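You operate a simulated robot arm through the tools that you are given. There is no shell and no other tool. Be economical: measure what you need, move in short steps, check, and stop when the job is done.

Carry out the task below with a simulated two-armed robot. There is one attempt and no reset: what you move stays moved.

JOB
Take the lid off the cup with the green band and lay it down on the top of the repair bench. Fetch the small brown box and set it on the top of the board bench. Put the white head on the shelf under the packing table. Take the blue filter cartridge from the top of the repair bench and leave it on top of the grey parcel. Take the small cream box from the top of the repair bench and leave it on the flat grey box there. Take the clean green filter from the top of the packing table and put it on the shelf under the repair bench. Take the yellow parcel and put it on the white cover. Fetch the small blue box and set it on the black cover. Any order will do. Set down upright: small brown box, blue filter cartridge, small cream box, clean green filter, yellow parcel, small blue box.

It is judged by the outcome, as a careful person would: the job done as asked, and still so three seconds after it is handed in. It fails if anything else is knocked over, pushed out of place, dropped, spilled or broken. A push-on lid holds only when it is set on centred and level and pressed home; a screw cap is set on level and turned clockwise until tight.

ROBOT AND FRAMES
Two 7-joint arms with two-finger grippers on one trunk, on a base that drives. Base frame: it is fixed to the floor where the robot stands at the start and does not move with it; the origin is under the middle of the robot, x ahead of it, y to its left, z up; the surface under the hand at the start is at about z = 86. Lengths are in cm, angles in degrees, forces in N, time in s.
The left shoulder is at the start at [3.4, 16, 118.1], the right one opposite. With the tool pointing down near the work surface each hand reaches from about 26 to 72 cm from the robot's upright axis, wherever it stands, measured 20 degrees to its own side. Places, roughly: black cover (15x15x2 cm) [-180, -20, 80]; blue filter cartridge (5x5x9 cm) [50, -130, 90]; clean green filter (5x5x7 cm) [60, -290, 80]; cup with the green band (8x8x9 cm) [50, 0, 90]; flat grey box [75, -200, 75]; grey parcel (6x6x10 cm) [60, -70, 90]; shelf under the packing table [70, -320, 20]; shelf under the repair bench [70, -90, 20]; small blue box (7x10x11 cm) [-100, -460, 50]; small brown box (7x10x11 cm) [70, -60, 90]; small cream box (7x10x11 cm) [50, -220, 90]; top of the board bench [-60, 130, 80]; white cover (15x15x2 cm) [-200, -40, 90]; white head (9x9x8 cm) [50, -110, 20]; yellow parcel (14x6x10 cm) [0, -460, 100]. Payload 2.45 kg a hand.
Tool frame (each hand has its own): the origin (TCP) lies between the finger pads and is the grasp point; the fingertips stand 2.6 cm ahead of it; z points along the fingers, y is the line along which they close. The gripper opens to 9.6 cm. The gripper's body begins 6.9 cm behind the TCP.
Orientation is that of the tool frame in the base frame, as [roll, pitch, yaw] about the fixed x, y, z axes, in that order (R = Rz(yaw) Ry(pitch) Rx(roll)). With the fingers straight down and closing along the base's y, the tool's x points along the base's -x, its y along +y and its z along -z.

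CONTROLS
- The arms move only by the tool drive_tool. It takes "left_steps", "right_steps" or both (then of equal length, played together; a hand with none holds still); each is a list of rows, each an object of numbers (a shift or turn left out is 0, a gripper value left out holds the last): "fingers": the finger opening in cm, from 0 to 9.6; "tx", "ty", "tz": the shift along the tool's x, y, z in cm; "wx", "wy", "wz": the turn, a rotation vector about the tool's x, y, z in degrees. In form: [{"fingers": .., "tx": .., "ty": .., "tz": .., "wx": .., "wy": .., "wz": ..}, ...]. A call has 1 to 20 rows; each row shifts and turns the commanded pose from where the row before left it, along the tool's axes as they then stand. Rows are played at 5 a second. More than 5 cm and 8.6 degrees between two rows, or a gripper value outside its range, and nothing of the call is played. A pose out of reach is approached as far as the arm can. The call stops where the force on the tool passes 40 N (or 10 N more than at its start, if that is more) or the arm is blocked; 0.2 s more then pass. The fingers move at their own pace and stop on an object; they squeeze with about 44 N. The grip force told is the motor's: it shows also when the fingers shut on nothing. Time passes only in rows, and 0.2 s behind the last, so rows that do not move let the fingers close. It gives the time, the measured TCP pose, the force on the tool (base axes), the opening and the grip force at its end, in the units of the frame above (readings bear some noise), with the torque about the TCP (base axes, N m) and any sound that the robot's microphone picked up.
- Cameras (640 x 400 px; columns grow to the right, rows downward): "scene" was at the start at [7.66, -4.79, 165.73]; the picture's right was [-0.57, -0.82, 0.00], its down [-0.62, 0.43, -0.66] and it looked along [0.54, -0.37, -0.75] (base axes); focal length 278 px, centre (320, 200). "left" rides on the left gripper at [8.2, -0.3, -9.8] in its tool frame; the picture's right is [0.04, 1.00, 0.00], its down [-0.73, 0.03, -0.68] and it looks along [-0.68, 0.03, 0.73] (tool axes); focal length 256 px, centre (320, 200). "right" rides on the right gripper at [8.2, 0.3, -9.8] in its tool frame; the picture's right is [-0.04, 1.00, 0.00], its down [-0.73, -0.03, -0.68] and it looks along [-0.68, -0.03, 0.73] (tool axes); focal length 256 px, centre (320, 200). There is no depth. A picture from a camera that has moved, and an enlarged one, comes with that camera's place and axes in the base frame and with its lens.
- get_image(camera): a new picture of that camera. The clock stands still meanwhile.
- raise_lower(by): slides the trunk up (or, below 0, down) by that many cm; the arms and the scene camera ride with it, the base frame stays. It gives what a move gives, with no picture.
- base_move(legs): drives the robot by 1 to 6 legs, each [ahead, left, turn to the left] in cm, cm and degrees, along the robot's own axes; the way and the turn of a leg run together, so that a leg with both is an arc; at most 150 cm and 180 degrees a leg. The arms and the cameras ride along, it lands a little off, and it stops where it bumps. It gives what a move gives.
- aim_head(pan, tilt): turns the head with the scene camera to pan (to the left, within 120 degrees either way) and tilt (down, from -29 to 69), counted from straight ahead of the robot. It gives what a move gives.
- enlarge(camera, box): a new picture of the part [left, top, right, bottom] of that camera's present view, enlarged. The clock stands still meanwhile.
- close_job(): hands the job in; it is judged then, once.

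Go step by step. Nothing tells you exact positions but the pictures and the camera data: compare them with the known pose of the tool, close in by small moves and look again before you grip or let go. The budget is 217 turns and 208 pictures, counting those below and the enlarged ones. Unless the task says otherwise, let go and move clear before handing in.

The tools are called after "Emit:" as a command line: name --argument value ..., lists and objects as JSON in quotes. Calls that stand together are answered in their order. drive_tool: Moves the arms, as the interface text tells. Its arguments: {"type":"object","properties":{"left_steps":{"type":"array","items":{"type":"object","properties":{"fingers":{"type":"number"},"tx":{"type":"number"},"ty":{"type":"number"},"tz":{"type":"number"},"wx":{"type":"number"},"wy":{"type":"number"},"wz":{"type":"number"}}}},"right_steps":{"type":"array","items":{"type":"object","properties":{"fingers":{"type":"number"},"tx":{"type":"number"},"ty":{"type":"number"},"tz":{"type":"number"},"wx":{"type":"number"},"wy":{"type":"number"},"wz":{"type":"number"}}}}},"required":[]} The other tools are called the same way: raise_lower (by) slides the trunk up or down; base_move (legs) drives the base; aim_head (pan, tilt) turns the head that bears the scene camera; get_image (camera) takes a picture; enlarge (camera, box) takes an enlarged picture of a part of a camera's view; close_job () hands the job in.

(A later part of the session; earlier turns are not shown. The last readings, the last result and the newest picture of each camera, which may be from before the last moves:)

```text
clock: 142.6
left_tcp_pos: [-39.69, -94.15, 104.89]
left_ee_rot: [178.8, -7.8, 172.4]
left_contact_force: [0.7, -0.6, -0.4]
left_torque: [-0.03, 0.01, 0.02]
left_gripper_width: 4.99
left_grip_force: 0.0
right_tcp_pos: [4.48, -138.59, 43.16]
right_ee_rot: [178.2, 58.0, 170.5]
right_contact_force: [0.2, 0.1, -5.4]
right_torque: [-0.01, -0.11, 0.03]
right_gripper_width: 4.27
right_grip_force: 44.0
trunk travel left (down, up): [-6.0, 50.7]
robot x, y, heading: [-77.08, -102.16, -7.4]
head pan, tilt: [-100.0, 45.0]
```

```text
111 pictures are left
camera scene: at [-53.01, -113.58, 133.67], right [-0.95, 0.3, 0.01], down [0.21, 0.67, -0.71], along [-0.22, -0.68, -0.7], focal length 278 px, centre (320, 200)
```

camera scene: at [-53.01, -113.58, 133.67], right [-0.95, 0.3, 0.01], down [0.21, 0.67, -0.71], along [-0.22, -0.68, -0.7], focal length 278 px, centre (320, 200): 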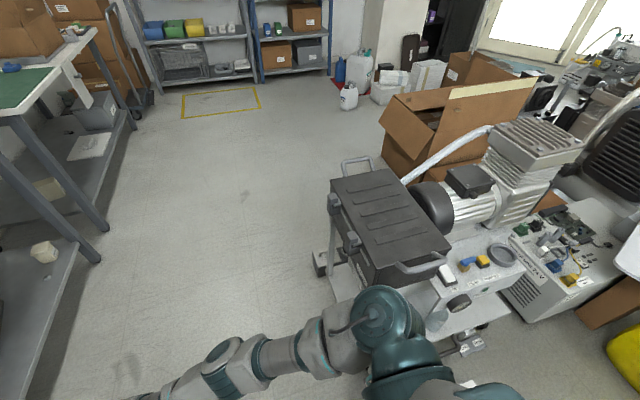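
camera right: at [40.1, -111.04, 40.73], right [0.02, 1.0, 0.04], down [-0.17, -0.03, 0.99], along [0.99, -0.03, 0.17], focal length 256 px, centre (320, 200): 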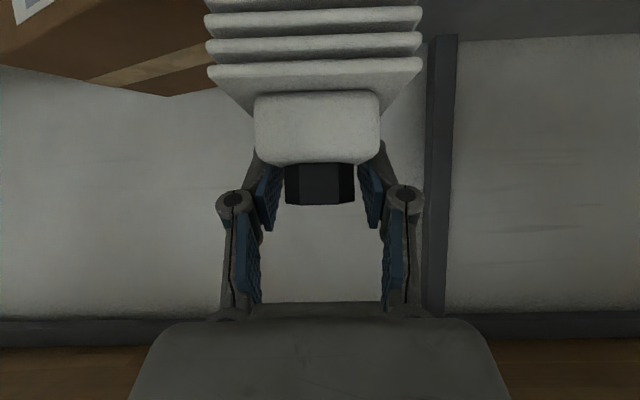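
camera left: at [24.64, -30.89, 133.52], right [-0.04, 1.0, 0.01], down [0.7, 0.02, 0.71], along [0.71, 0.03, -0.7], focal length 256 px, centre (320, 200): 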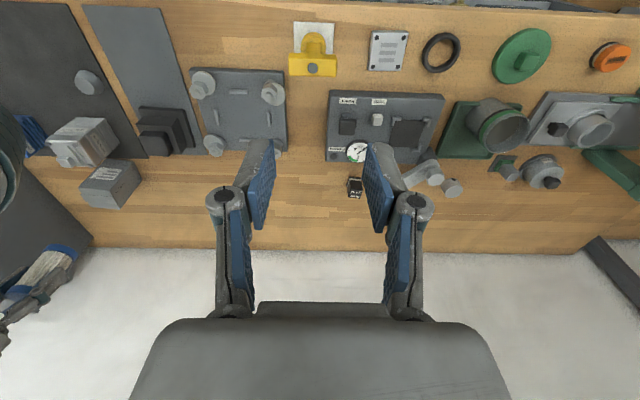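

A pump cart blocks the way on the right. I'll shift left, turn to face down the aisle, and slide between cart and bench.

Emit:
base_move --legs '[[10, 80, 7.5], [0, 0, -90], [0, 36, 0]]'

Emit:
aim_head --pan 0 --tilt 35

Emit:
get_image --camera "scene"

```text
clock: 152.7
left_tcp_pos: [-12.83, -59.32, 104.89]
left_ee_rot: [178.6, -7.9, 89.7]
left_contact_force: [-0.7, 0.3, -0.9]
left_torque: [0.02, -0.01, 0.01]
left_gripper_width: 5.0
left_grip_force: 0.0
right_tcp_pos: [-51.29, -108.84, 43.08]
right_ee_rot: [178.1, 58.0, 87.6]
right_contact_force: [-0.1, -0.1, -6.1]
right_torque: [-0.08, 0.02, 0.01]
right_gripper_width: 4.26
right_grip_force: 44.4
trunk travel left (down, up): [-6.0, 50.7]
robot x, y, heading: [-25.47, -23.6, -90.6]
head pan, tilt: [-100.0, 45.0]
```

```text
clock: 154.5
left_tcp_pos: [-12.8, -58.77, 105.12]
left_ee_rot: [178.7, -7.6, 89.7]
left_contact_force: [0.5, 0.7, -0.5]
left_torque: [0.01, 0.01, -0.02]
left_gripper_width: 4.98
left_grip_force: 0.0
right_tcp_pos: [-51.3, -108.99, 43.39]
right_ee_rot: [178.1, 58.4, 87.8]
right_contact_force: [0.1, -0.4, -5.0]
right_torque: [-0.11, 0.01, 0.02]
right_gripper_width: 4.3
right_grip_force: 44.3
trunk travel left (down, up): [-6.0, 50.7]
robot x, y, heading: [-25.79, -23.26, -90.2]
head pan, tilt: [0.0, 35.0]
```

```text
110 pictures are left
camera scene: at [-26.09, -59.23, 135.06], right [-1.0, 0.01, 0.0], down [0.0, 0.58, -0.81], along [-0.01, -0.81, -0.58], focal length 278 px, centre (320, 200)
```

scene: 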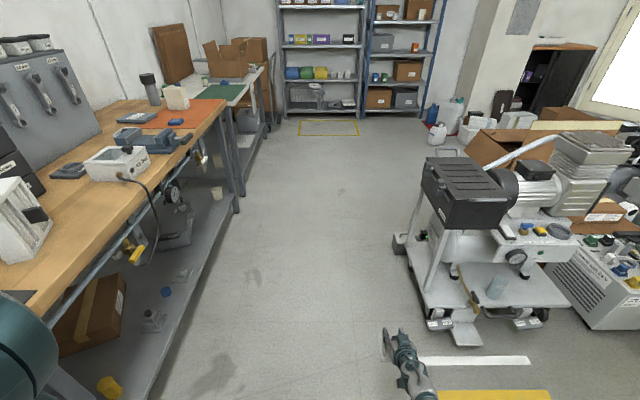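

Emit:
base_move --legs '[[130, 0, 0], [132, 0, 0], [0, -40, 0], [0, 0, 90]]'

Emit:
aim_head --pan -10 --tilt 40

Emit:
get_image --camera "scene"

```text
clock: 173.1
left_tcp_pos: [-31.45, -270.19, 105.13]
left_ee_rot: [178.6, -7.6, -179.0]
left_contact_force: [0.3, 0.4, 1.5]
left_torque: [0.03, -0.03, 0.02]
left_gripper_width: 5.0
left_grip_force: 0.1
right_tcp_pos: [19.63, -307.49, 43.3]
right_ee_rot: [178.2, 58.4, 179.1]
right_contact_force: [0.5, 0.8, -5.1]
right_torque: [0.02, -0.05, 0.0]
right_gripper_width: 4.28
right_grip_force: 43.9
trunk travel left (down, up): [-6.0, 50.7]
robot x, y, heading: [-66.41, -283.84, 0.6]
head pan, tilt: [0.0, 35.0]
```

```text
clock: 173.8
left_tcp_pos: [-32.09, -270.19, 105.39]
left_ee_rot: [178.6, -7.2, -179.0]
left_contact_force: [0.2, -0.2, 0.4]
left_torque: [-0.01, 0.0, 0.0]
left_gripper_width: 5.01
left_grip_force: 0.1
right_tcp_pos: [19.64, -308.0, 43.46]
right_ee_rot: [178.6, 58.6, 179.1]
right_contact_force: [0.3, 0.0, -7.1]
right_torque: [0.02, -0.04, -0.03]
right_gripper_width: 4.3
right_grip_force: 43.7
trunk travel left (down, up): [-6.0, 50.7]
robot x, y, heading: [-66.08, -283.58, 0.9]
head pan, tilt: [-10.0, 40.0]
```

```text
109 pictures are left
camera scene: at [-31.39, -284.93, 134.32], right [-0.16, -0.99, 0.0], down [-0.64, 0.1, -0.76], along [0.75, -0.12, -0.65], focal length 278 px, centre (320, 200)
```

scene: 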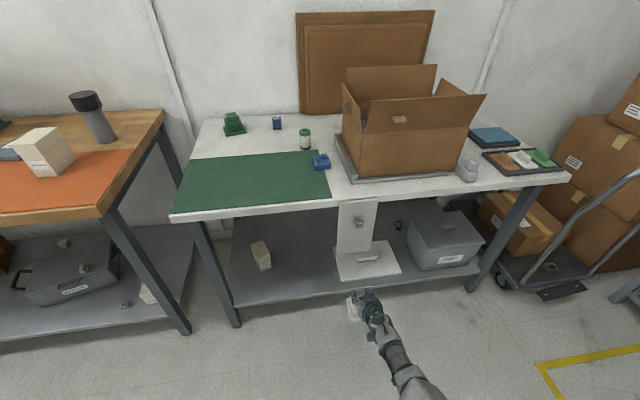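

The free shelf spot is around (45, -289). I'll align the base, level the hand's tilt back to the gripping tilt, and check.

Emit:
base_move --legs '[[0, 19, -0.8]]'

Emit:
drive_tool --right_steps '[{"wy": 4}, {"wy": 3.7}, {}]'

Emit:
get_image --camera "scene"

Emit:
get_image --camera "right"

```text
clock: 175.4
left_tcp_pos: [-32.11, -251.45, 105.41]
left_ee_rot: [178.6, -7.2, -179.8]
left_contact_force: [0.4, 0.1, 0.2]
left_torque: [-0.03, 0.02, 0.03]
left_gripper_width: 5.0
left_grip_force: 0.1
right_tcp_pos: [19.12, -290.09, 43.41]
right_ee_rot: [178.6, 58.4, 178.3]
right_contact_force: [0.7, 1.0, -6.7]
right_torque: [-0.03, -0.07, 0.03]
right_gripper_width: 4.29
right_grip_force: 43.5
trunk travel left (down, up): [-6.0, 50.7]
robot x, y, heading: [-66.27, -264.41, 0.1]
head pan, tilt: [-10.0, 40.0]
```

```text
clock: 176.2
left_tcp_pos: [-32.75, -251.4, 105.64]
left_ee_rot: [178.6, -6.9, -179.9]
left_contact_force: [0.2, -0.3, 1.1]
left_torque: [-0.02, -0.03, 0.0]
left_gripper_width: 5.03
left_grip_force: 0.0
right_tcp_pos: [19.3, -289.9, 43.58]
right_ee_rot: [177.7, 56.2, 178.6]
right_contact_force: [0.3, -0.2, -5.4]
right_torque: [0.01, -0.1, -0.01]
right_gripper_width: 4.29
right_grip_force: 43.6
right hand out of reach, approached as far as the arm can: row 1, 2
trunk travel left (down, up): [-6.0, 50.7]
robot x, y, heading: [-66.45, -264.74, 0.2]
head pan, tilt: [-10.0, 40.0]
```

```text
108 pictures are left
camera scene: at [-31.56, -266.3, 134.31], right [-0.17, -0.99, 0.0], down [-0.64, 0.11, -0.76], along [0.75, -0.13, -0.65], focal length 278 px, centre (320, 200)
```

scene: 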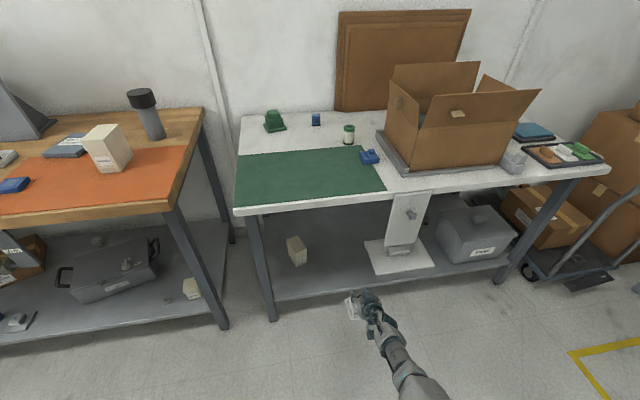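

```text
107 pictures are left
camera right: at [6.62, -289.51, 42.31], right [0.01, 1.0, 0.06], down [-0.15, -0.05, 0.99], along [0.99, -0.02, 0.15], focal length 256 px, centre (320, 200)
```

right: 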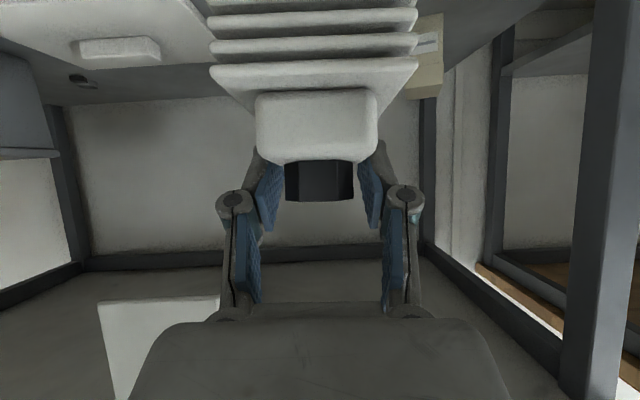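

Emit:
base_move --legs '[[26, 0, 0]]'

Emit:
raise_lower --by -5

Emit:
get_image --camera "right"

Emit:
get_image --camera "scene"

```text
clock: 178.1
left_tcp_pos: [-6.55, -251.53, 105.7]
left_ee_rot: [178.6, -6.8, -180.0]
left_contact_force: [0.3, 0.2, 0.4]
left_torque: [0.0, 0.01, -0.01]
left_gripper_width: 5.0
left_grip_force: 0.0
right_tcp_pos: [45.29, -289.82, 43.58]
right_ee_rot: [177.6, 56.0, 178.6]
right_contact_force: [-0.2, -0.4, -6.7]
right_torque: [0.0, -0.07, 0.01]
right_gripper_width: 4.27
right_grip_force: 43.8
trunk travel left (down, up): [-6.0, 50.7]
robot x, y, heading: [-40.88, -264.72, -0.0]
head pan, tilt: [-10.0, 40.0]
```

```text
clock: 179.0
left_tcp_pos: [-5.75, -251.53, 99.71]
left_ee_rot: [178.8, -9.1, -179.9]
left_contact_force: [0.0, -0.1, 0.0]
left_torque: [-0.01, -0.06, -0.01]
left_gripper_width: 4.99
left_grip_force: 0.0
right_tcp_pos: [42.1, -289.74, 31.07]
right_ee_rot: [177.9, 50.1, 178.7]
right_contact_force: [1.2, -0.3, -5.0]
right_torque: [-0.01, -0.06, 0.02]
right_gripper_width: 4.27
right_grip_force: 43.5
trunk travel left (down, up): [-1.0, 55.7]
robot x, y, heading: [-40.39, -264.91, 0.1]
head pan, tilt: [-10.0, 40.0]
```

```text
106 pictures are left
camera right: at [29.39, -289.55, 30.85], right [0.02, 1.0, 0.05], down [-0.05, -0.05, 1.0], along [1.0, -0.02, 0.05], focal length 256 px, centre (320, 200)
```

right: 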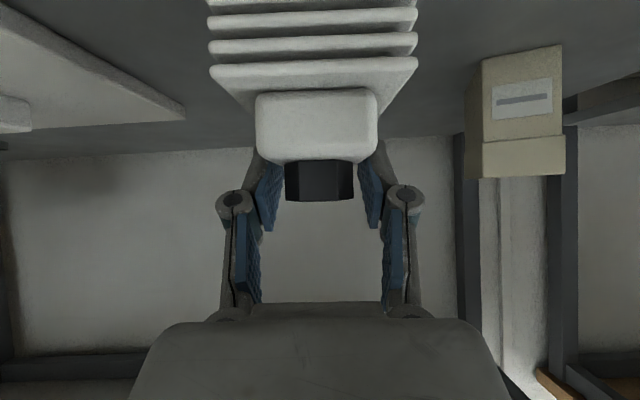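

```text
105 pictures are left
camera scene: at [0.77, -266.28, 127.2], right [-0.17, -0.98, 0.0], down [-0.64, 0.11, -0.76], along [0.75, -0.13, -0.65], focal length 278 px, centre (320, 200)
```

scene: 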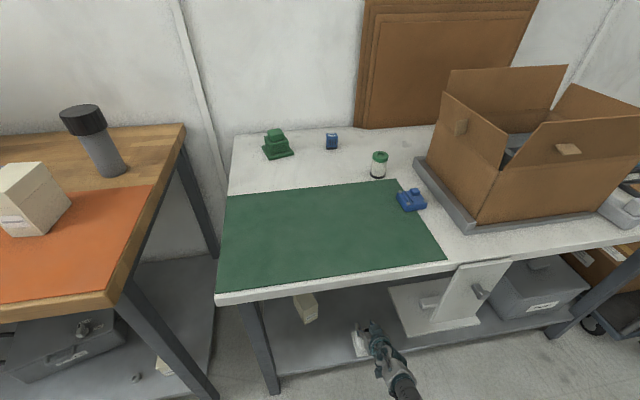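

Emit:
base_move --legs '[[5, 0, 0]]'

Emit:
raise_lower --by -0.9

Emit:
enlarge --camera "scene" --box '[280, 290, 420, 390]'

```text
clock: 179.9
left_tcp_pos: [-0.46, -251.64, 99.52]
left_ee_rot: [178.8, -9.4, -179.8]
left_contact_force: [1.2, 0.0, -0.3]
left_torque: [-0.01, 0.03, 0.0]
left_gripper_width: 5.01
left_grip_force: 0.2
right_tcp_pos: [47.06, -289.76, 30.43]
right_ee_rot: [178.0, 49.9, 178.8]
right_contact_force: [0.2, 0.2, -7.2]
right_torque: [-0.02, -0.16, -0.04]
right_gripper_width: 4.29
right_grip_force: 44.1
trunk travel left (down, up): [-1.0, 55.7]
robot x, y, heading: [-35.66, -264.78, -0.2]
head pan, tilt: [-10.0, 40.0]
```

```text
clock: 180.5
left_tcp_pos: [-1.0, -251.5, 98.66]
left_ee_rot: [179.0, -9.6, -179.9]
left_contact_force: [-0.2, 0.4, 0.6]
left_torque: [-0.01, -0.03, -0.01]
left_gripper_width: 4.99
left_grip_force: 0.1
right_tcp_pos: [46.69, -289.86, 29.05]
right_ee_rot: [178.0, 49.6, 178.8]
right_contact_force: [0.4, -0.8, -5.2]
right_torque: [0.02, -0.12, 0.02]
right_gripper_width: 4.28
right_grip_force: 44.1
trunk travel left (down, up): [-0.1, 56.6]
robot x, y, heading: [-35.5, -264.7, 0.0]
head pan, tilt: [-10.0, 40.0]
```

```text
4.00 times, centred on (350, 340) of scene
camera zoom: at [7.08, -266.24, 125.73], right [-0.17, -0.99, 0.0], down [-0.64, 0.11, -0.76], along [0.75, -0.13, -0.65], focal length 1112 px, centre (200, -360)
```

zoom: 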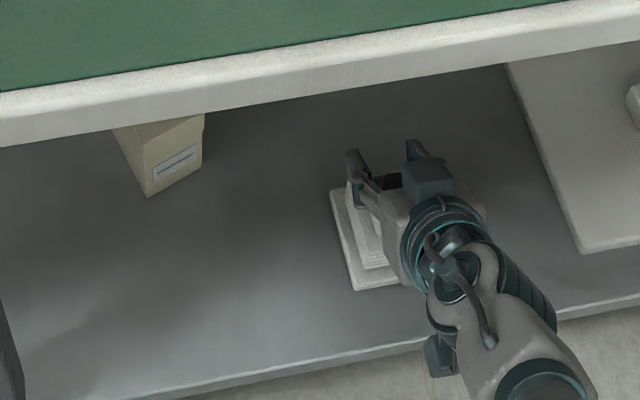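

Emit:
drive_tool --right_steps '[{"wx": 1.9}, {"tz": 0.3, "tx": 0.36}, {"tz": 0.2, "tx": 0.24}, {"tz": 0.2, "tx": 0.24}]'

```text
clock: 181.5
left_tcp_pos: [-1.0, -251.59, 98.5]
left_ee_rot: [179.1, -9.5, -179.7]
left_contact_force: [0.9, -0.1, 0.9]
left_torque: [-0.03, 0.01, 0.02]
left_gripper_width: 5.01
left_grip_force: 0.0
right_tcp_pos: [46.74, -289.88, 28.33]
right_ee_rot: [179.8, 49.6, 178.9]
right_contact_force: [0.1, 0.2, -6.3]
right_torque: [0.0, -0.1, 0.03]
right_gripper_width: 4.29
right_grip_force: 44.2
right hand out of reach, approached as far as the arm can: row 3
trunk travel left (down, up): [-0.1, 56.6]
robot x, y, heading: [-35.59, -264.5, 0.3]
head pan, tilt: [-10.0, 40.0]
```

Emit:
drive_tool --right_steps '[{"tz": 0.3, "tx": 0.36}, {"tz": 0.3, "tx": 0.36}, {"tz": 0.3, "tx": 0.36}]'

```text
clock: 182.3
left_tcp_pos: [-0.98, -251.57, 98.56]
left_ee_rot: [179.0, -9.6, -179.9]
left_contact_force: [-0.7, 1.1, -0.9]
left_torque: [0.03, 0.0, -0.01]
left_gripper_width: 5.01
left_grip_force: 0.1
right_tcp_pos: [46.74, -290.06, 28.39]
right_ee_rot: [179.9, 49.6, 178.8]
right_contact_force: [0.2, 0.3, -6.0]
right_torque: [0.02, -0.11, 0.0]
right_gripper_width: 4.29
right_grip_force: 44.5
right hand out of reach, approached as far as the arm can: row 1, 2, 3
trunk travel left (down, up): [-0.1, 56.6]
robot x, y, heading: [-35.88, -264.49, -0.2]
head pan, tilt: [-10.0, 40.0]
```

Emit:
base_move --legs '[[3.5, 0, 0]]'

Emit:
drive_tool --right_steps '[{"tz": -1.2, "tx": 1.4}, {"tz": -1.0, "tx": 1.2}, {"tz": -0.6, "tx": 0.8}, {}]'

```text
clock: 183.2
left_tcp_pos: [2.58, -251.52, 98.57]
left_ee_rot: [178.9, -9.5, -179.8]
left_contact_force: [0.0, -0.4, 0.0]
left_torque: [-0.02, 0.0, -0.01]
left_gripper_width: 5.01
left_grip_force: 0.1
right_tcp_pos: [50.18, -290.02, 28.29]
right_ee_rot: [179.8, 49.5, 178.9]
right_contact_force: [0.6, -1.2, -4.4]
right_torque: [0.0, -0.19, 0.01]
right_gripper_width: 4.3
right_grip_force: 43.8
trunk travel left (down, up): [-0.1, 56.6]
robot x, y, heading: [-32.41, -264.71, 0.2]
head pan, tilt: [-10.0, 40.0]
```

```text
clock: 184.2
left_tcp_pos: [1.5, -251.39, 99.01]
left_ee_rot: [179.1, -8.9, -179.8]
left_contact_force: [0.0, 0.4, 0.8]
left_torque: [0.0, 0.03, -0.01]
left_gripper_width: 5.0
left_grip_force: 0.1
right_tcp_pos: [48.47, -289.85, 27.41]
right_ee_rot: [179.7, 50.7, 178.9]
right_contact_force: [11.2, -0.2, 37.8]
right_torque: [-0.11, -0.51, 0.02]
right_gripper_width: 4.34
right_grip_force: 44.1
right hand out of reach, approached as far as the arm can: row 1, 2, 3
trunk travel left (down, up): [-0.1, 56.6]
robot x, y, heading: [-32.17, -264.75, 0.1]
head pan, tilt: [-10.0, 40.0]
```

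Firm contact with the shelf. I'll ease off slightly, open, and look.

Emit:
drive_tool --right_steps '[{"tz": -0.2, "tx": -0.25}, {"fingers": 6}, {"fingers": 9.6}, {}]'

Emit:
get_image --camera "right"

```text
clock: 185.2
left_tcp_pos: [1.99, -251.5, 98.74]
left_ee_rot: [179.0, -9.4, -179.8]
left_contact_force: [0.1, -0.2, 0.2]
left_torque: [-0.02, 0.01, -0.03]
left_gripper_width: 5.0
left_grip_force: 0.1
right_tcp_pos: [48.09, -290.05, 26.19]
right_ee_rot: [179.9, 49.6, 178.8]
right_contact_force: [-0.5, 0.4, -0.1]
right_torque: [-0.02, 0.04, 0.0]
right_gripper_width: 9.61
right_grip_force: 0.1
trunk travel left (down, up): [-0.1, 56.6]
robot x, y, heading: [-32.43, -264.53, 0.1]
head pan, tilt: [-10.0, 40.0]
```

```text
103 pictures are left
camera right: at [35.36, -289.52, 26.28], right [0.05, 1.0, 0.03], down [-0.04, -0.03, 1.0], along [1.0, -0.05, 0.04], focal length 256 px, centre (320, 200)
```

right: 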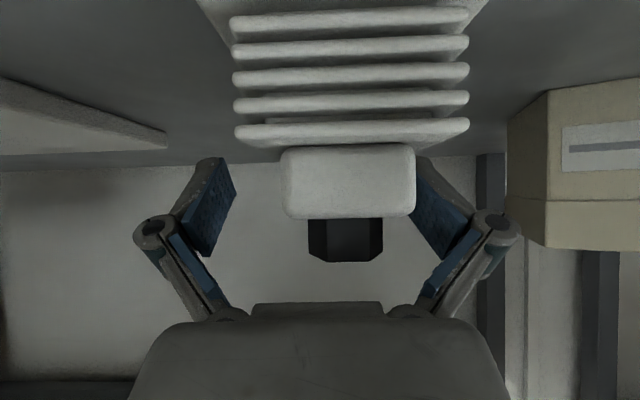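

Emit:
drive_tool --right_steps '[{"ty": 0.9}, {}]'

Emit:
raise_lower --by 7

Emit:
get_image --camera "right"

Emit:
base_move --legs '[[-42, 0, 0]]'

Emit:
get_image --camera "scene"

```text
clock: 185.8
left_tcp_pos: [1.91, -251.6, 98.89]
left_ee_rot: [179.0, -9.2, -179.9]
left_contact_force: [0.2, -0.7, -0.3]
left_torque: [-0.04, 0.03, -0.03]
left_gripper_width: 4.99
left_grip_force: 0.2
right_tcp_pos: [48.33, -289.02, 26.58]
right_ee_rot: [179.9, 50.0, 178.8]
right_contact_force: [-0.4, 0.9, -0.4]
right_torque: [0.0, -0.06, -0.01]
right_gripper_width: 9.61
right_grip_force: 0.0
trunk travel left (down, up): [-0.1, 56.6]
robot x, y, heading: [-32.46, -264.53, 0.3]
head pan, tilt: [-10.0, 40.0]
```

```text
clock: 186.8
left_tcp_pos: [2.12, -251.57, 105.63]
left_ee_rot: [179.0, -9.4, -179.9]
left_contact_force: [-0.7, 0.3, 0.4]
left_torque: [0.01, 0.04, 0.03]
left_gripper_width: 4.99
left_grip_force: 0.0
right_tcp_pos: [52.36, -289.3, 42.66]
right_ee_rot: [179.5, 56.9, 178.6]
right_contact_force: [-0.8, -0.3, 0.4]
right_torque: [-0.01, -0.04, 0.04]
right_gripper_width: 9.6
right_grip_force: 0.1
trunk travel left (down, up): [-7.1, 49.6]
robot x, y, heading: [-32.54, -264.86, 0.2]
head pan, tilt: [-10.0, 40.0]
```

```text
102 pictures are left
camera right: at [39.68, -288.59, 41.17], right [0.04, 1.0, 0.04], down [-0.17, -0.03, 0.98], along [0.98, -0.05, 0.17], focal length 256 px, centre (320, 200)
```

right: 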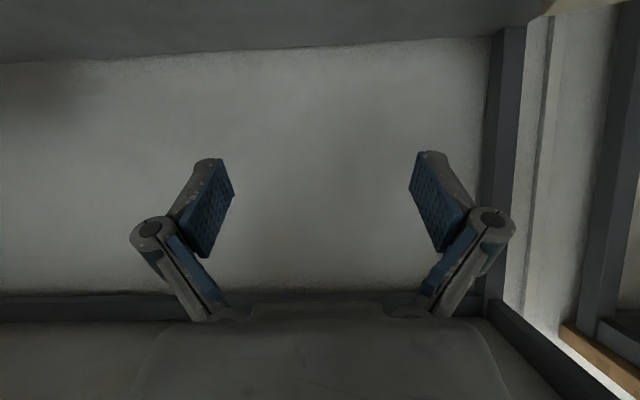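

```text
clock: 189.4
left_tcp_pos: [-40.21, -251.57, 105.89]
left_ee_rot: [179.0, -9.2, -179.9]
left_contact_force: [-0.2, 0.0, 0.7]
left_torque: [0.01, -0.01, 0.0]
left_gripper_width: 5.0
left_grip_force: 0.1
right_tcp_pos: [10.56, -289.17, 43.05]
right_ee_rot: [179.4, 57.3, 178.7]
right_contact_force: [-0.3, 0.1, -0.4]
right_torque: [0.01, -0.03, 0.01]
right_gripper_width: 9.59
right_grip_force: 0.0
trunk travel left (down, up): [-7.1, 49.6]
robot x, y, heading: [-74.38, -264.79, 0.2]
head pan, tilt: [-10.0, 40.0]
```

```text
101 pictures are left
camera scene: at [-40.6, -266.26, 135.87], right [-0.17, -0.99, 0.0], down [-0.64, 0.11, -0.76], along [0.75, -0.13, -0.65], focal length 278 px, centre (320, 200)
```

scene: 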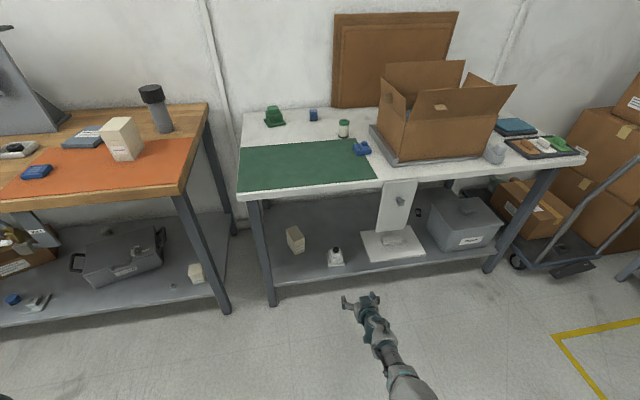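

The white head stands on the packing shelf. Next is the cream box: I'll raise the trunk and restore the right hand to a vertical pose.

Emit:
raise_lower --by 28

Emit:
drive_tool --right_steps '[{"tz": -4.43, "tx": -1.31, "wy": 8}, {"tz": -4.56, "tx": -0.67, "wy": 8}, {"tz": -4.61, "tx": -0.03, "wy": 8}, {"tz": -4.57, "tx": 0.61, "wy": 8}, {"tz": -4.44, "tx": 1.24, "wy": 8}, {"tz": -4.22, "tx": 1.85, "wy": 8}, {"tz": -3.93, "tx": 2.42, "wy": 8}, {"tz": -4}, {"tz": -4}, {"tz": -3}, {}]'

```text
clock: 192.3
left_tcp_pos: [-40.64, -251.54, 134.01]
left_ee_rot: [179.0, -8.8, -179.7]
left_contact_force: [0.1, 0.3, 0.3]
left_torque: [0.03, 0.02, -0.01]
left_gripper_width: 4.99
left_grip_force: 0.0
right_tcp_pos: [14.81, -289.16, 102.87]
right_ee_rot: [176.4, 79.3, 175.8]
right_contact_force: [-0.9, 0.2, 0.1]
right_torque: [0.02, -0.01, 0.0]
right_gripper_width: 9.59
right_grip_force: 0.0
trunk travel left (down, up): [-35.1, 21.6]
robot x, y, heading: [-74.28, -265.16, 0.1]
head pan, tilt: [-10.0, 40.0]
```

```text
clock: 194.7
left_tcp_pos: [-40.63, -250.68, 133.93]
left_ee_rot: [179.3, -9.0, -179.7]
left_contact_force: [0.2, 0.5, -0.1]
left_torque: [-0.03, -0.02, -0.02]
left_gripper_width: 4.99
left_grip_force: 0.1
right_tcp_pos: [-18.4, -288.47, 128.13]
right_ee_rot: [179.7, 23.3, 179.1]
right_contact_force: [0.8, 0.8, -1.0]
right_torque: [-0.03, 0.02, -0.03]
right_gripper_width: 9.61
right_grip_force: 0.0
right hand out of reach, approached as far as the arm can: row 7
trunk travel left (down, up): [-35.1, 21.6]
robot x, y, heading: [-74.06, -264.58, 0.2]
head pan, tilt: [-10.0, 40.0]
```

Emit:
drive_tool --right_steps '[{"tz": 3.5, "tx": 1.5, "wy": 7.7}, {"tz": 3.7, "tx": 1.0, "wy": 7.7}, {"tz": 4, "wy": 7.7}, {}]' --left_steps '[{"wy": -3}, {"wy": -3}, {"wy": -3}, {}]'

Emit:
base_move --legs '[[30, 75, 0]]'

Emit:
get_image --camera "right"

Emit:
get_image --camera "scene"

```text
clock: 195.7
left_tcp_pos: [-40.68, -250.91, 134.06]
left_ee_rot: [179.3, 0.2, -179.8]
left_contact_force: [0.3, 1.0, 0.6]
left_torque: [-0.04, 0.01, 0.0]
left_gripper_width: 4.98
left_grip_force: 0.1
right_tcp_pos: [-17.8, -288.64, 116.43]
right_ee_rot: [179.6, 0.2, 179.2]
right_contact_force: [-0.4, 0.5, -0.8]
right_torque: [-0.01, 0.02, 0.0]
right_gripper_width: 9.61
right_grip_force: 0.1
trunk travel left (down, up): [-35.1, 21.6]
robot x, y, heading: [-74.03, -264.69, -0.2]
head pan, tilt: [-10.0, 40.0]
```

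```text
clock: 198.8
left_tcp_pos: [-21.9, -197.83, 133.93]
left_ee_rot: [179.9, 0.5, -171.9]
left_contact_force: [0.5, -0.9, 0.4]
left_torque: [0.03, 0.06, 0.05]
left_gripper_width: 5.01
left_grip_force: 0.1
right_tcp_pos: [6.35, -233.87, 116.89]
right_ee_rot: [178.3, 0.4, -174.6]
right_contact_force: [1.0, -0.3, -0.8]
right_torque: [0.03, 0.06, 0.01]
right_gripper_width: 9.59
right_grip_force: 0.1
trunk travel left (down, up): [-35.1, 21.6]
robot x, y, heading: [-52.04, -217.39, 8.3]
head pan, tilt: [-10.0, 40.0]
stopped in leg 1: the robot was blocked; the commanded pose is now the measured one
```

```text
100 pictures are left
camera right: at [-1.76, -234.53, 126.6], right [-0.06, 1.0, 0.03], down [0.73, 0.02, 0.68], along [0.68, 0.06, -0.73], focal length 256 px, centre (320, 200)
```

right: 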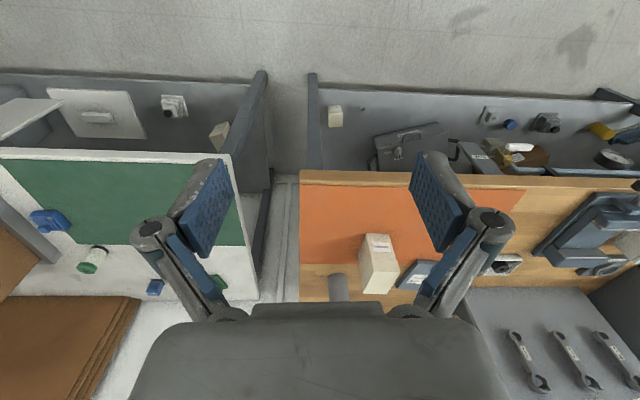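

```text
99 pictures are left
camera scene: at [-41.92, -217.76, 167.0], right [-0.03, -1.0, 0.0], down [-0.65, 0.02, -0.76], along [0.76, -0.03, -0.65], focal length 278 px, centre (320, 200)
```

scene: 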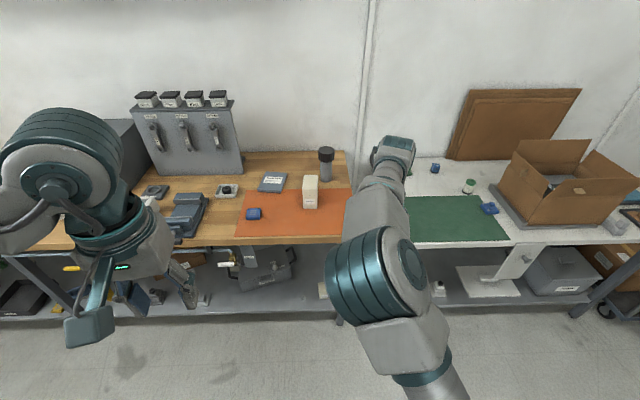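

Emit:
base_move --legs '[[36, -2, -8.3], [0, 30, 0]]'

Emit:
get_image --camera "right"

```text
clock: 202.8
left_tcp_pos: [16.88, -174.95, 134.46]
left_ee_rot: [178.8, 0.9, 179.1]
left_contact_force: [-0.9, -0.9, -0.2]
left_torque: [0.05, -0.02, -0.01]
left_gripper_width: 5.01
left_grip_force: 0.1
right_tcp_pos: [39.36, -213.95, 116.77]
right_ee_rot: [177.7, 0.7, 176.9]
right_contact_force: [0.0, -1.1, 0.1]
right_torque: [0.05, -0.02, 0.0]
right_gripper_width: 9.59
right_grip_force: 0.1
trunk travel left (down, up): [-35.1, 21.6]
robot x, y, heading: [-15.65, -186.74, -0.6]
head pan, tilt: [-10.0, 40.0]
```

```text
98 pictures are left
camera right: at [31.09, -213.54, 126.43], right [0.09, 0.99, 0.04], down [0.72, -0.1, 0.69], along [0.69, -0.03, -0.73], focal length 256 px, centre (320, 200)
```

right: 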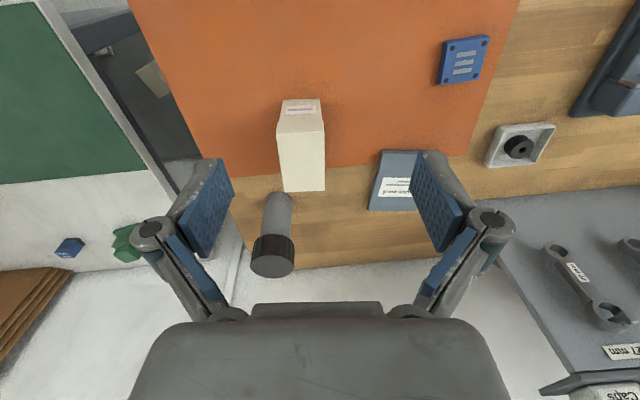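

Emit:
base_move --legs '[[10, 0, 0.6]]'

Emit:
drive_tool --right_steps '[{"wx": 2, "tz": 3}, {"wz": -1.5, "tz": 4}, {}, {}, {}]'

Emit:
get_image --camera "right"

```text
clock: 204.0
left_tcp_pos: [26.17, -174.51, 134.71]
left_ee_rot: [178.9, 1.1, 179.6]
left_contact_force: [0.5, 1.1, -0.8]
left_torque: [0.01, 0.0, -0.01]
left_gripper_width: 4.98
left_grip_force: 0.1
right_tcp_pos: [48.98, -213.69, 117.15]
right_ee_rot: [177.4, 0.9, 177.2]
right_contact_force: [0.2, -0.8, -1.0]
right_torque: [0.06, -0.01, -0.04]
right_gripper_width: 9.62
right_grip_force: 0.0
trunk travel left (down, up): [-35.1, 21.6]
robot x, y, heading: [-5.92, -187.46, -0.1]
head pan, tilt: [-10.0, 40.0]
```

```text
clock: 205.2
left_tcp_pos: [26.17, -170.35, 134.19]
left_ee_rot: [-179.4, 1.1, 179.7]
left_contact_force: [-1.2, 0.2, 0.1]
left_torque: [0.01, -0.02, 0.0]
left_gripper_width: 4.97
left_grip_force: 0.1
right_tcp_pos: [49.11, -209.85, 110.95]
right_ee_rot: [-178.9, 1.0, 179.0]
right_contact_force: [0.9, -0.6, -0.2]
right_torque: [-0.01, 0.0, -0.01]
right_gripper_width: 9.58
right_grip_force: 0.1
trunk travel left (down, up): [-35.1, 21.6]
robot x, y, heading: [-5.32, -186.66, 0.2]
head pan, tilt: [-10.0, 40.0]
```

```text
97 pictures are left
camera right: at [40.86, -209.14, 120.5], right [0.06, 1.0, -0.02], down [0.72, -0.03, 0.69], along [0.69, -0.05, -0.72], focal length 256 px, centre (320, 200)
```

right: 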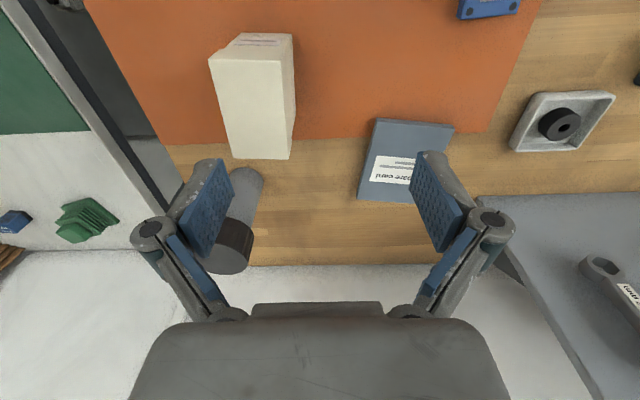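

The sway is back; I'll wait and sample it.

Emit:
drive_tool --right_steps '[{}, {}, {}, {}, {}, {}, {}, {}, {}, {}, {}, {}, {}, {}, {}, {}, {}, {}, {}, {}]'

Emit:
drive_tool --right_steps '[{}, {}, {}, {}, {}, {}, {}, {}]'

Emit:
drive_tool --right_steps '[{}, {}, {}, {}, {}, {}, {}, {}]'

Emit:
drive_tool --right_steps '[{}, {}, {}, {}, {}, {}, {}, {}]'

```text
clock: 209.4
left_tcp_pos: [26.01, -174.63, 134.52]
left_ee_rot: [179.0, 1.2, 179.5]
left_contact_force: [0.8, -1.0, 0.3]
left_torque: [0.02, 0.0, -0.02]
left_gripper_width: 5.0
left_grip_force: 0.1
right_tcp_pos: [49.07, -213.66, 110.22]
right_ee_rot: [179.4, 0.9, 178.6]
right_contact_force: [0.5, -0.1, 0.8]
right_torque: [0.06, -0.01, 0.0]
right_gripper_width: 9.61
right_grip_force: 0.0
trunk travel left (down, up): [-35.1, 21.6]
robot x, y, heading: [-5.54, -187.36, -0.1]
head pan, tilt: [-10.0, 40.0]
```

```text
clock: 211.2
left_tcp_pos: [26.07, -174.47, 134.48]
left_ee_rot: [178.9, 1.1, 179.4]
left_contact_force: [-0.7, -0.4, -0.1]
left_torque: [0.01, -0.01, 0.01]
left_gripper_width: 4.98
left_grip_force: 0.0
right_tcp_pos: [49.17, -213.54, 110.38]
right_ee_rot: [179.5, 0.9, 178.6]
right_contact_force: [0.2, -0.3, -0.2]
right_torque: [0.07, -0.02, 0.01]
right_gripper_width: 9.58
right_grip_force: 0.0
trunk travel left (down, up): [-35.1, 21.6]
robot x, y, heading: [-5.66, -188.1, -0.0]
head pan, tilt: [-10.0, 40.0]
```

```text
clock: 213.0
left_tcp_pos: [26.13, -174.16, 134.62]
left_ee_rot: [179.2, 1.1, 179.6]
left_contact_force: [0.3, -0.9, -0.6]
left_torque: [0.04, -0.01, -0.03]
left_gripper_width: 5.01
left_grip_force: 0.0
right_tcp_pos: [49.02, -213.39, 110.23]
right_ee_rot: [179.6, 1.1, 178.7]
right_contact_force: [-0.5, -0.4, -0.1]
right_torque: [-0.02, -0.03, 0.03]
right_gripper_width: 9.6
right_grip_force: 0.0
trunk travel left (down, up): [-35.1, 21.6]
robot x, y, heading: [-5.6, -187.69, -0.3]
head pan, tilt: [-10.0, 40.0]
```

```text
clock: 214.8
left_tcp_pos: [26.15, -173.7, 134.52]
left_ee_rot: [179.2, 1.0, 179.6]
left_contact_force: [-0.2, 0.1, -0.5]
left_torque: [0.01, 0.0, 0.0]
left_gripper_width: 5.0
left_grip_force: 0.1
right_tcp_pos: [49.08, -212.87, 110.29]
right_ee_rot: [179.9, 1.0, 178.7]
right_contact_force: [0.1, 0.2, 0.2]
right_torque: [-0.01, -0.03, 0.01]
right_gripper_width: 9.62
right_grip_force: 0.0
trunk travel left (down, up): [-35.1, 21.6]
robot x, y, heading: [-5.25, -187.42, 0.0]
head pan, tilt: [-10.0, 40.0]
```

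Settled now. The cream box is at about (52.2, -216.9), rotated -4.5°. I'll align and descend part way.

Emit:
drive_tool --right_steps '[{"ty": -2, "tx": -1.6}, {"ty": -2, "tx": -1.6}, {"wz": 4.5}, {"tz": 3}, {"tz": 2}, {}, {}, {}, {}]'

Emit:
get_image --camera "right"

```text
clock: 216.8
left_tcp_pos: [26.12, -173.56, 134.53]
left_ee_rot: [179.3, 1.1, 179.6]
left_contact_force: [-0.9, -0.2, -0.5]
left_torque: [0.02, -0.02, -0.03]
left_gripper_width: 5.03
left_grip_force: 0.1
right_tcp_pos: [52.29, -216.75, 105.45]
right_ee_rot: [179.7, 1.0, 174.2]
right_contact_force: [-0.1, -0.4, -0.1]
right_torque: [0.01, -0.03, 0.02]
right_gripper_width: 9.6
right_grip_force: 0.0
trunk travel left (down, up): [-35.1, 21.6]
robot x, y, heading: [-5.33, -187.35, -0.2]
head pan, tilt: [-10.0, 40.0]
```

```text
96 pictures are left
camera right: at [44.1, -215.59, 115.03], right [0.14, 0.99, 0.0], down [0.71, -0.1, 0.69], along [0.69, -0.1, -0.72], focal length 256 px, centre (320, 200)
```

right: 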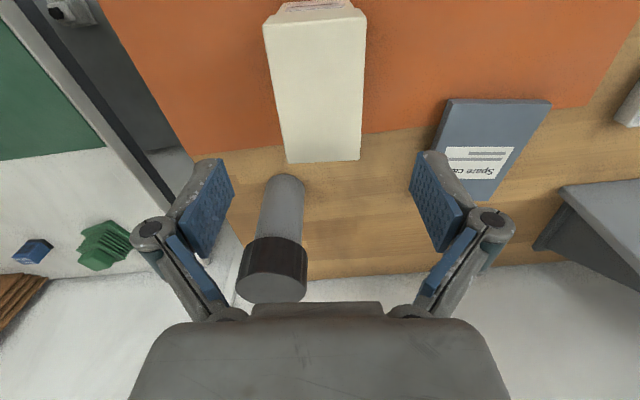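

Emit:
drive_tool --right_steps '[{"tz": 3}, {"tz": 3}, {"tz": 3}, {"tz": 2.5}, {"fingers": 0}, {}, {}, {"tz": -1}, {"tz": -3}, {"tz": -4}, {"tz": -4}, {}]'

Emit:
get_image --camera "right"

```text
clock: 219.4
left_tcp_pos: [26.16, -172.6, 134.35]
left_ee_rot: [179.7, 1.0, 179.6]
left_contact_force: [-0.2, -0.5, 0.0]
left_torque: [0.04, 0.04, 0.01]
left_gripper_width: 5.01
left_grip_force: 0.0
right_tcp_pos: [52.37, -216.13, 106.11]
right_ee_rot: [-179.8, 1.0, 174.2]
right_contact_force: [-0.2, 0.9, -2.6]
right_torque: [0.02, -0.02, 0.01]
right_gripper_width: 6.15
right_grip_force: 43.4
trunk travel left (down, up): [-35.1, 21.6]
robot x, y, heading: [-5.54, -187.33, -0.2]
head pan, tilt: [-10.0, 40.0]
```

```text
95 pictures are left
camera right: at [44.08, -214.87, 115.75], right [0.14, 0.99, 0.0], down [0.72, -0.1, 0.69], along [0.68, -0.1, -0.72], focal length 256 px, centre (320, 200)
```

right: 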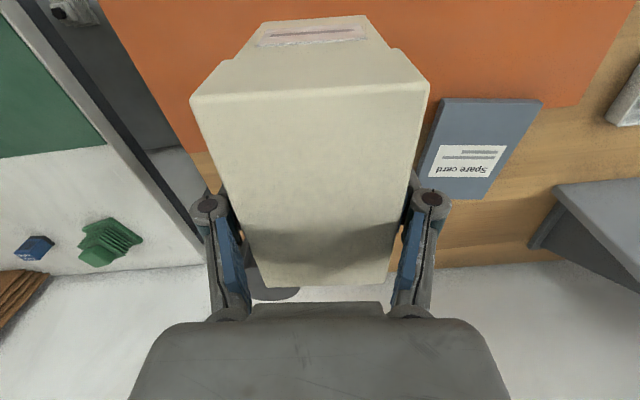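

Emit:
drive_tool --right_steps '[{"tz": -4}, {}]'

Emit:
base_move --legs '[[5.5, 9.5, 0]]'

Emit:
drive_tool --right_steps '[{"wz": -4}, {"tx": -3.5}, {"tx": -3.5, "ty": 2}, {"ty": 3}, {"ty": 3}, {}, {}, {}, {}, {}, {}, {}, {}, {}, {}, {}]'

Emit:
get_image --camera "right"

Emit:
get_image --camera "scene"

```text
clock: 220.0
left_tcp_pos: [26.23, -172.34, 134.44]
left_ee_rot: [179.9, 1.0, 179.6]
left_contact_force: [0.5, 0.5, -0.4]
left_torque: [-0.02, -0.01, -0.03]
left_gripper_width: 5.0
left_grip_force: 0.0
right_tcp_pos: [52.26, -215.78, 110.23]
right_ee_rot: [-179.7, 1.0, 174.2]
right_contact_force: [0.4, -0.1, -2.2]
right_torque: [0.0, -0.01, -0.01]
right_gripper_width: 6.12
right_grip_force: 44.4
trunk travel left (down, up): [-35.1, 21.6]
robot x, y, heading: [-5.74, -187.22, -0.4]
head pan, tilt: [-10.0, 40.0]
```

```text
clock: 221.2
left_tcp_pos: [31.5, -168.44, 134.9]
left_ee_rot: [177.8, 1.2, 179.5]
left_contact_force: [-0.5, -1.6, -0.8]
left_torque: [0.1, -0.08, -0.03]
left_gripper_width: 5.0
left_grip_force: 0.1
right_tcp_pos: [57.78, -211.25, 109.24]
right_ee_rot: [178.2, 0.8, 174.0]
right_contact_force: [0.3, -1.7, -2.1]
right_torque: [0.14, -0.06, 0.0]
right_gripper_width: 6.11
right_grip_force: 44.3
trunk travel left (down, up): [-35.1, 21.6]
robot x, y, heading: [-0.11, -178.83, -0.0]
head pan, tilt: [-10.0, 40.0]
```

```text
clock: 224.6
left_tcp_pos: [31.5, -162.74, 134.23]
left_ee_rot: [-179.8, 1.3, 179.7]
left_contact_force: [-0.4, 1.1, 0.0]
left_torque: [-0.06, 0.06, 0.04]
left_gripper_width: 5.0
left_grip_force: 0.0
right_tcp_pos: [64.93, -198.81, 110.56]
right_ee_rot: [-179.3, 1.1, 178.1]
right_contact_force: [-0.4, 0.1, -0.8]
right_torque: [-0.02, 0.0, 0.01]
right_gripper_width: 6.15
right_grip_force: 44.3
trunk travel left (down, up): [-35.1, 21.6]
robot x, y, heading: [-0.17, -178.31, -0.0]
head pan, tilt: [-10.0, 40.0]
```

```text
94 pictures are left
camera right: at [56.67, -197.99, 120.15], right [0.07, 1.0, -0.01], down [0.72, -0.05, 0.69], along [0.69, -0.06, -0.72], focal length 256 px, centre (320, 200)
```

right: 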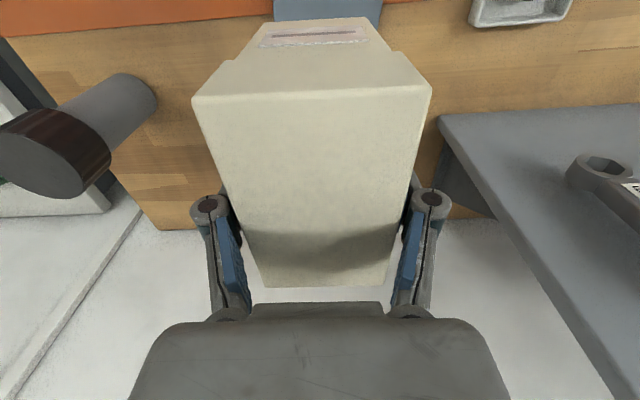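

```text
93 pictures are left
camera scene: at [9.73, -174.76, 166.98], right [-0.17, -0.98, 0.03], down [-0.64, 0.09, -0.77], along [0.75, -0.15, -0.64], focal length 278 px, centre (320, 200)
```

scene: 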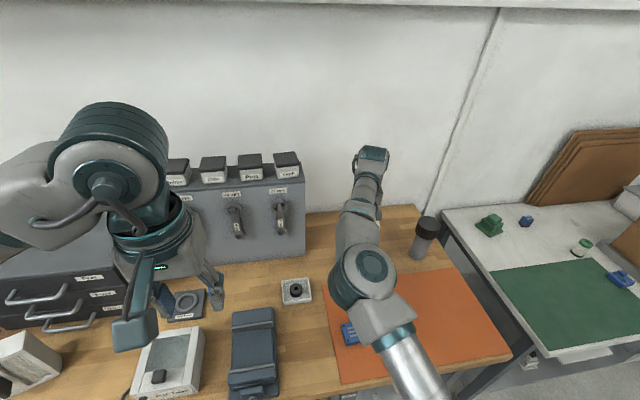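

Emit:
drive_tool --right_steps '[{}, {}, {}, {}, {}, {}, {}, {}, {}, {}, {}, {}, {}, {}, {}, {}, {}, {}, {}, {}]'

Emit:
drive_tool --right_steps '[{}, {}, {}, {}, {}, {}, {}, {}, {}, {}, {}, {}, {}, {}, {}, {}, {}, {}, {}, {}]'

Emit:
drive_tool --right_steps '[{}, {}, {}, {}, {}]'

```text
clock: 228.8
left_tcp_pos: [31.29, -166.63, 134.7]
left_ee_rot: [178.5, 1.3, 179.4]
left_contact_force: [0.3, 0.4, 1.2]
left_torque: [-0.03, -0.05, 0.01]
left_gripper_width: 5.02
left_grip_force: 0.1
right_tcp_pos: [64.81, -202.17, 110.09]
right_ee_rot: [179.0, 1.1, 177.6]
right_contact_force: [-0.7, -2.4, -1.3]
right_torque: [0.19, -0.02, -0.02]
right_gripper_width: 6.13
right_grip_force: 43.8
trunk travel left (down, up): [-35.1, 21.6]
robot x, y, heading: [0.24, -178.63, 0.1]
head pan, tilt: [-10.0, 40.0]
```

```text
clock: 233.0
left_tcp_pos: [31.21, -165.68, 134.65]
left_ee_rot: [179.1, 1.3, 179.6]
left_contact_force: [-0.9, -0.7, 0.3]
left_torque: [0.03, -0.05, 0.02]
left_gripper_width: 4.99
left_grip_force: 0.1
right_tcp_pos: [64.79, -201.18, 110.3]
right_ee_rot: [179.6, 1.0, 177.8]
right_contact_force: [-0.6, 0.4, -1.1]
right_torque: [-0.03, 0.0, 0.0]
right_gripper_width: 6.13
right_grip_force: 43.5
trunk travel left (down, up): [-35.1, 21.6]
robot x, y, heading: [0.42, -179.37, 0.1]
head pan, tilt: [-10.0, 40.0]
```

```text
clock: 234.4
left_tcp_pos: [30.76, -164.98, 134.61]
left_ee_rot: [179.7, 1.6, 179.5]
left_contact_force: [-0.1, 1.1, -0.6]
left_torque: [-0.05, 0.0, 0.0]
left_gripper_width: 5.02
left_grip_force: 0.0
right_tcp_pos: [64.46, -202.08, 110.82]
right_ee_rot: [179.8, 1.3, 176.4]
right_contact_force: [0.9, -0.5, -1.8]
right_torque: [0.0, 0.0, 0.0]
right_gripper_width: 6.13
right_grip_force: 44.2
trunk travel left (down, up): [-35.1, 21.6]
robot x, y, heading: [0.16, -179.94, -0.3]
head pan, tilt: [-10.0, 40.0]
stopped in row 5 (right hand): the arm was blocked; the commanded pose is now the measured one
```

The right arm reports being blocked, so I'll check what it touches.

Emit:
get_image --camera "scene"

Emit:
get_image --camera "left"

```text
92 pictures are left
camera scene: at [9.63, -182.8, 167.03], right [-0.18, -0.98, -0.01], down [-0.64, 0.12, -0.76], along [0.75, -0.13, -0.65], focal length 278 px, centre (320, 200)
```

scene: 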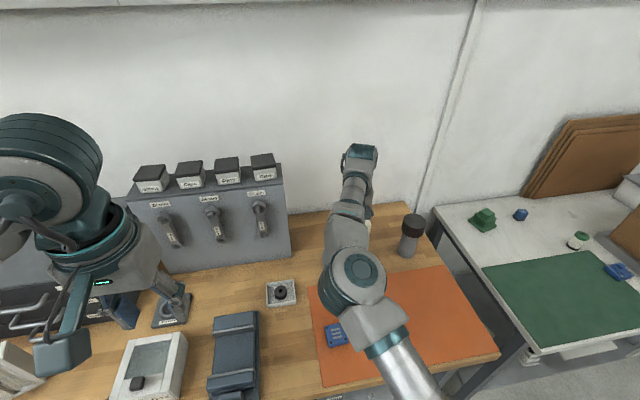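

```text
91 pictures are left
camera left: at [22.29, -165.29, 144.29], right [-0.03, 1.0, 0.01], down [0.71, 0.02, 0.7], along [0.7, 0.03, -0.71], focal length 256 px, centre (320, 200)
```

left: 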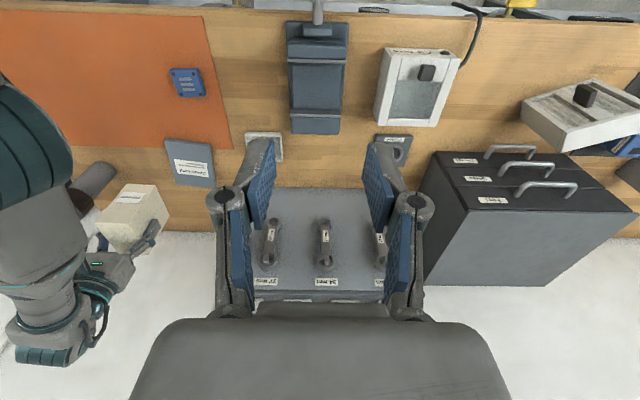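

Emit:
drive_tool --right_steps '[{"ty": 1.7, "tx": -0.5}, {"ty": 1.7, "tx": -0.5}, {"tz": 3}, {"tz": 3}, {}, {}, {}]'

Emit:
drive_tool --right_steps '[{}, {}, {}, {}, {}]'

Emit:
drive_tool --right_steps '[{}, {}, {}, {}, {}, {}, {}, {}]'

```text
clock: 236.2
left_tcp_pos: [30.3, -165.88, 134.89]
left_ee_rot: [179.5, 1.8, 179.3]
left_contact_force: [-0.2, 0.6, -0.4]
left_torque: [-0.1, -0.02, -0.01]
left_gripper_width: 4.98
left_grip_force: 0.0
right_tcp_pos: [65.43, -199.11, 104.99]
right_ee_rot: [-179.9, 1.5, 176.8]
right_contact_force: [-0.2, 0.6, -1.2]
right_torque: [0.04, -0.05, 0.0]
right_gripper_width: 6.14
right_grip_force: 44.0
trunk travel left (down, up): [-35.1, 21.6]
robot x, y, heading: [0.48, -180.62, -0.2]
head pan, tilt: [-10.0, 40.0]
stopped in row 7 (right hand): the arm was blocked; the commanded pose is now the measured one
```

```text
clock: 237.6
left_tcp_pos: [29.97, -169.09, 135.2]
left_ee_rot: [177.9, 1.9, 179.2]
left_contact_force: [0.1, -1.3, 1.0]
left_torque: [0.05, -0.03, 0.0]
left_gripper_width: 5.03
left_grip_force: 0.1
right_tcp_pos: [65.29, -200.98, 104.77]
right_ee_rot: [178.8, 1.5, 177.3]
right_contact_force: [-0.3, -1.1, -2.2]
right_torque: [0.11, -0.04, -0.01]
right_gripper_width: 6.13
right_grip_force: 44.4
trunk travel left (down, up): [-35.1, 21.6]
robot x, y, heading: [0.29, -180.7, -0.4]
head pan, tilt: [-10.0, 40.0]
stopped in row 5 (right hand): the arm was blocked; the commanded pose is now the measured one
```

```text
clock: 239.4
left_tcp_pos: [30.03, -168.62, 135.18]
left_ee_rot: [178.3, 1.8, 179.3]
left_contact_force: [-0.7, -1.2, -0.8]
left_torque: [0.04, -0.03, -0.01]
left_gripper_width: 5.0
left_grip_force: 0.1
right_tcp_pos: [65.31, -200.5, 104.77]
right_ee_rot: [179.0, 1.6, 177.4]
right_contact_force: [0.5, -1.3, -1.4]
right_torque: [0.06, -0.03, -0.03]
right_gripper_width: 6.15
right_grip_force: 44.1
trunk travel left (down, up): [-35.1, 21.6]
robot x, y, heading: [0.31, -180.71, -0.2]
head pan, tilt: [-10.0, 40.0]
```

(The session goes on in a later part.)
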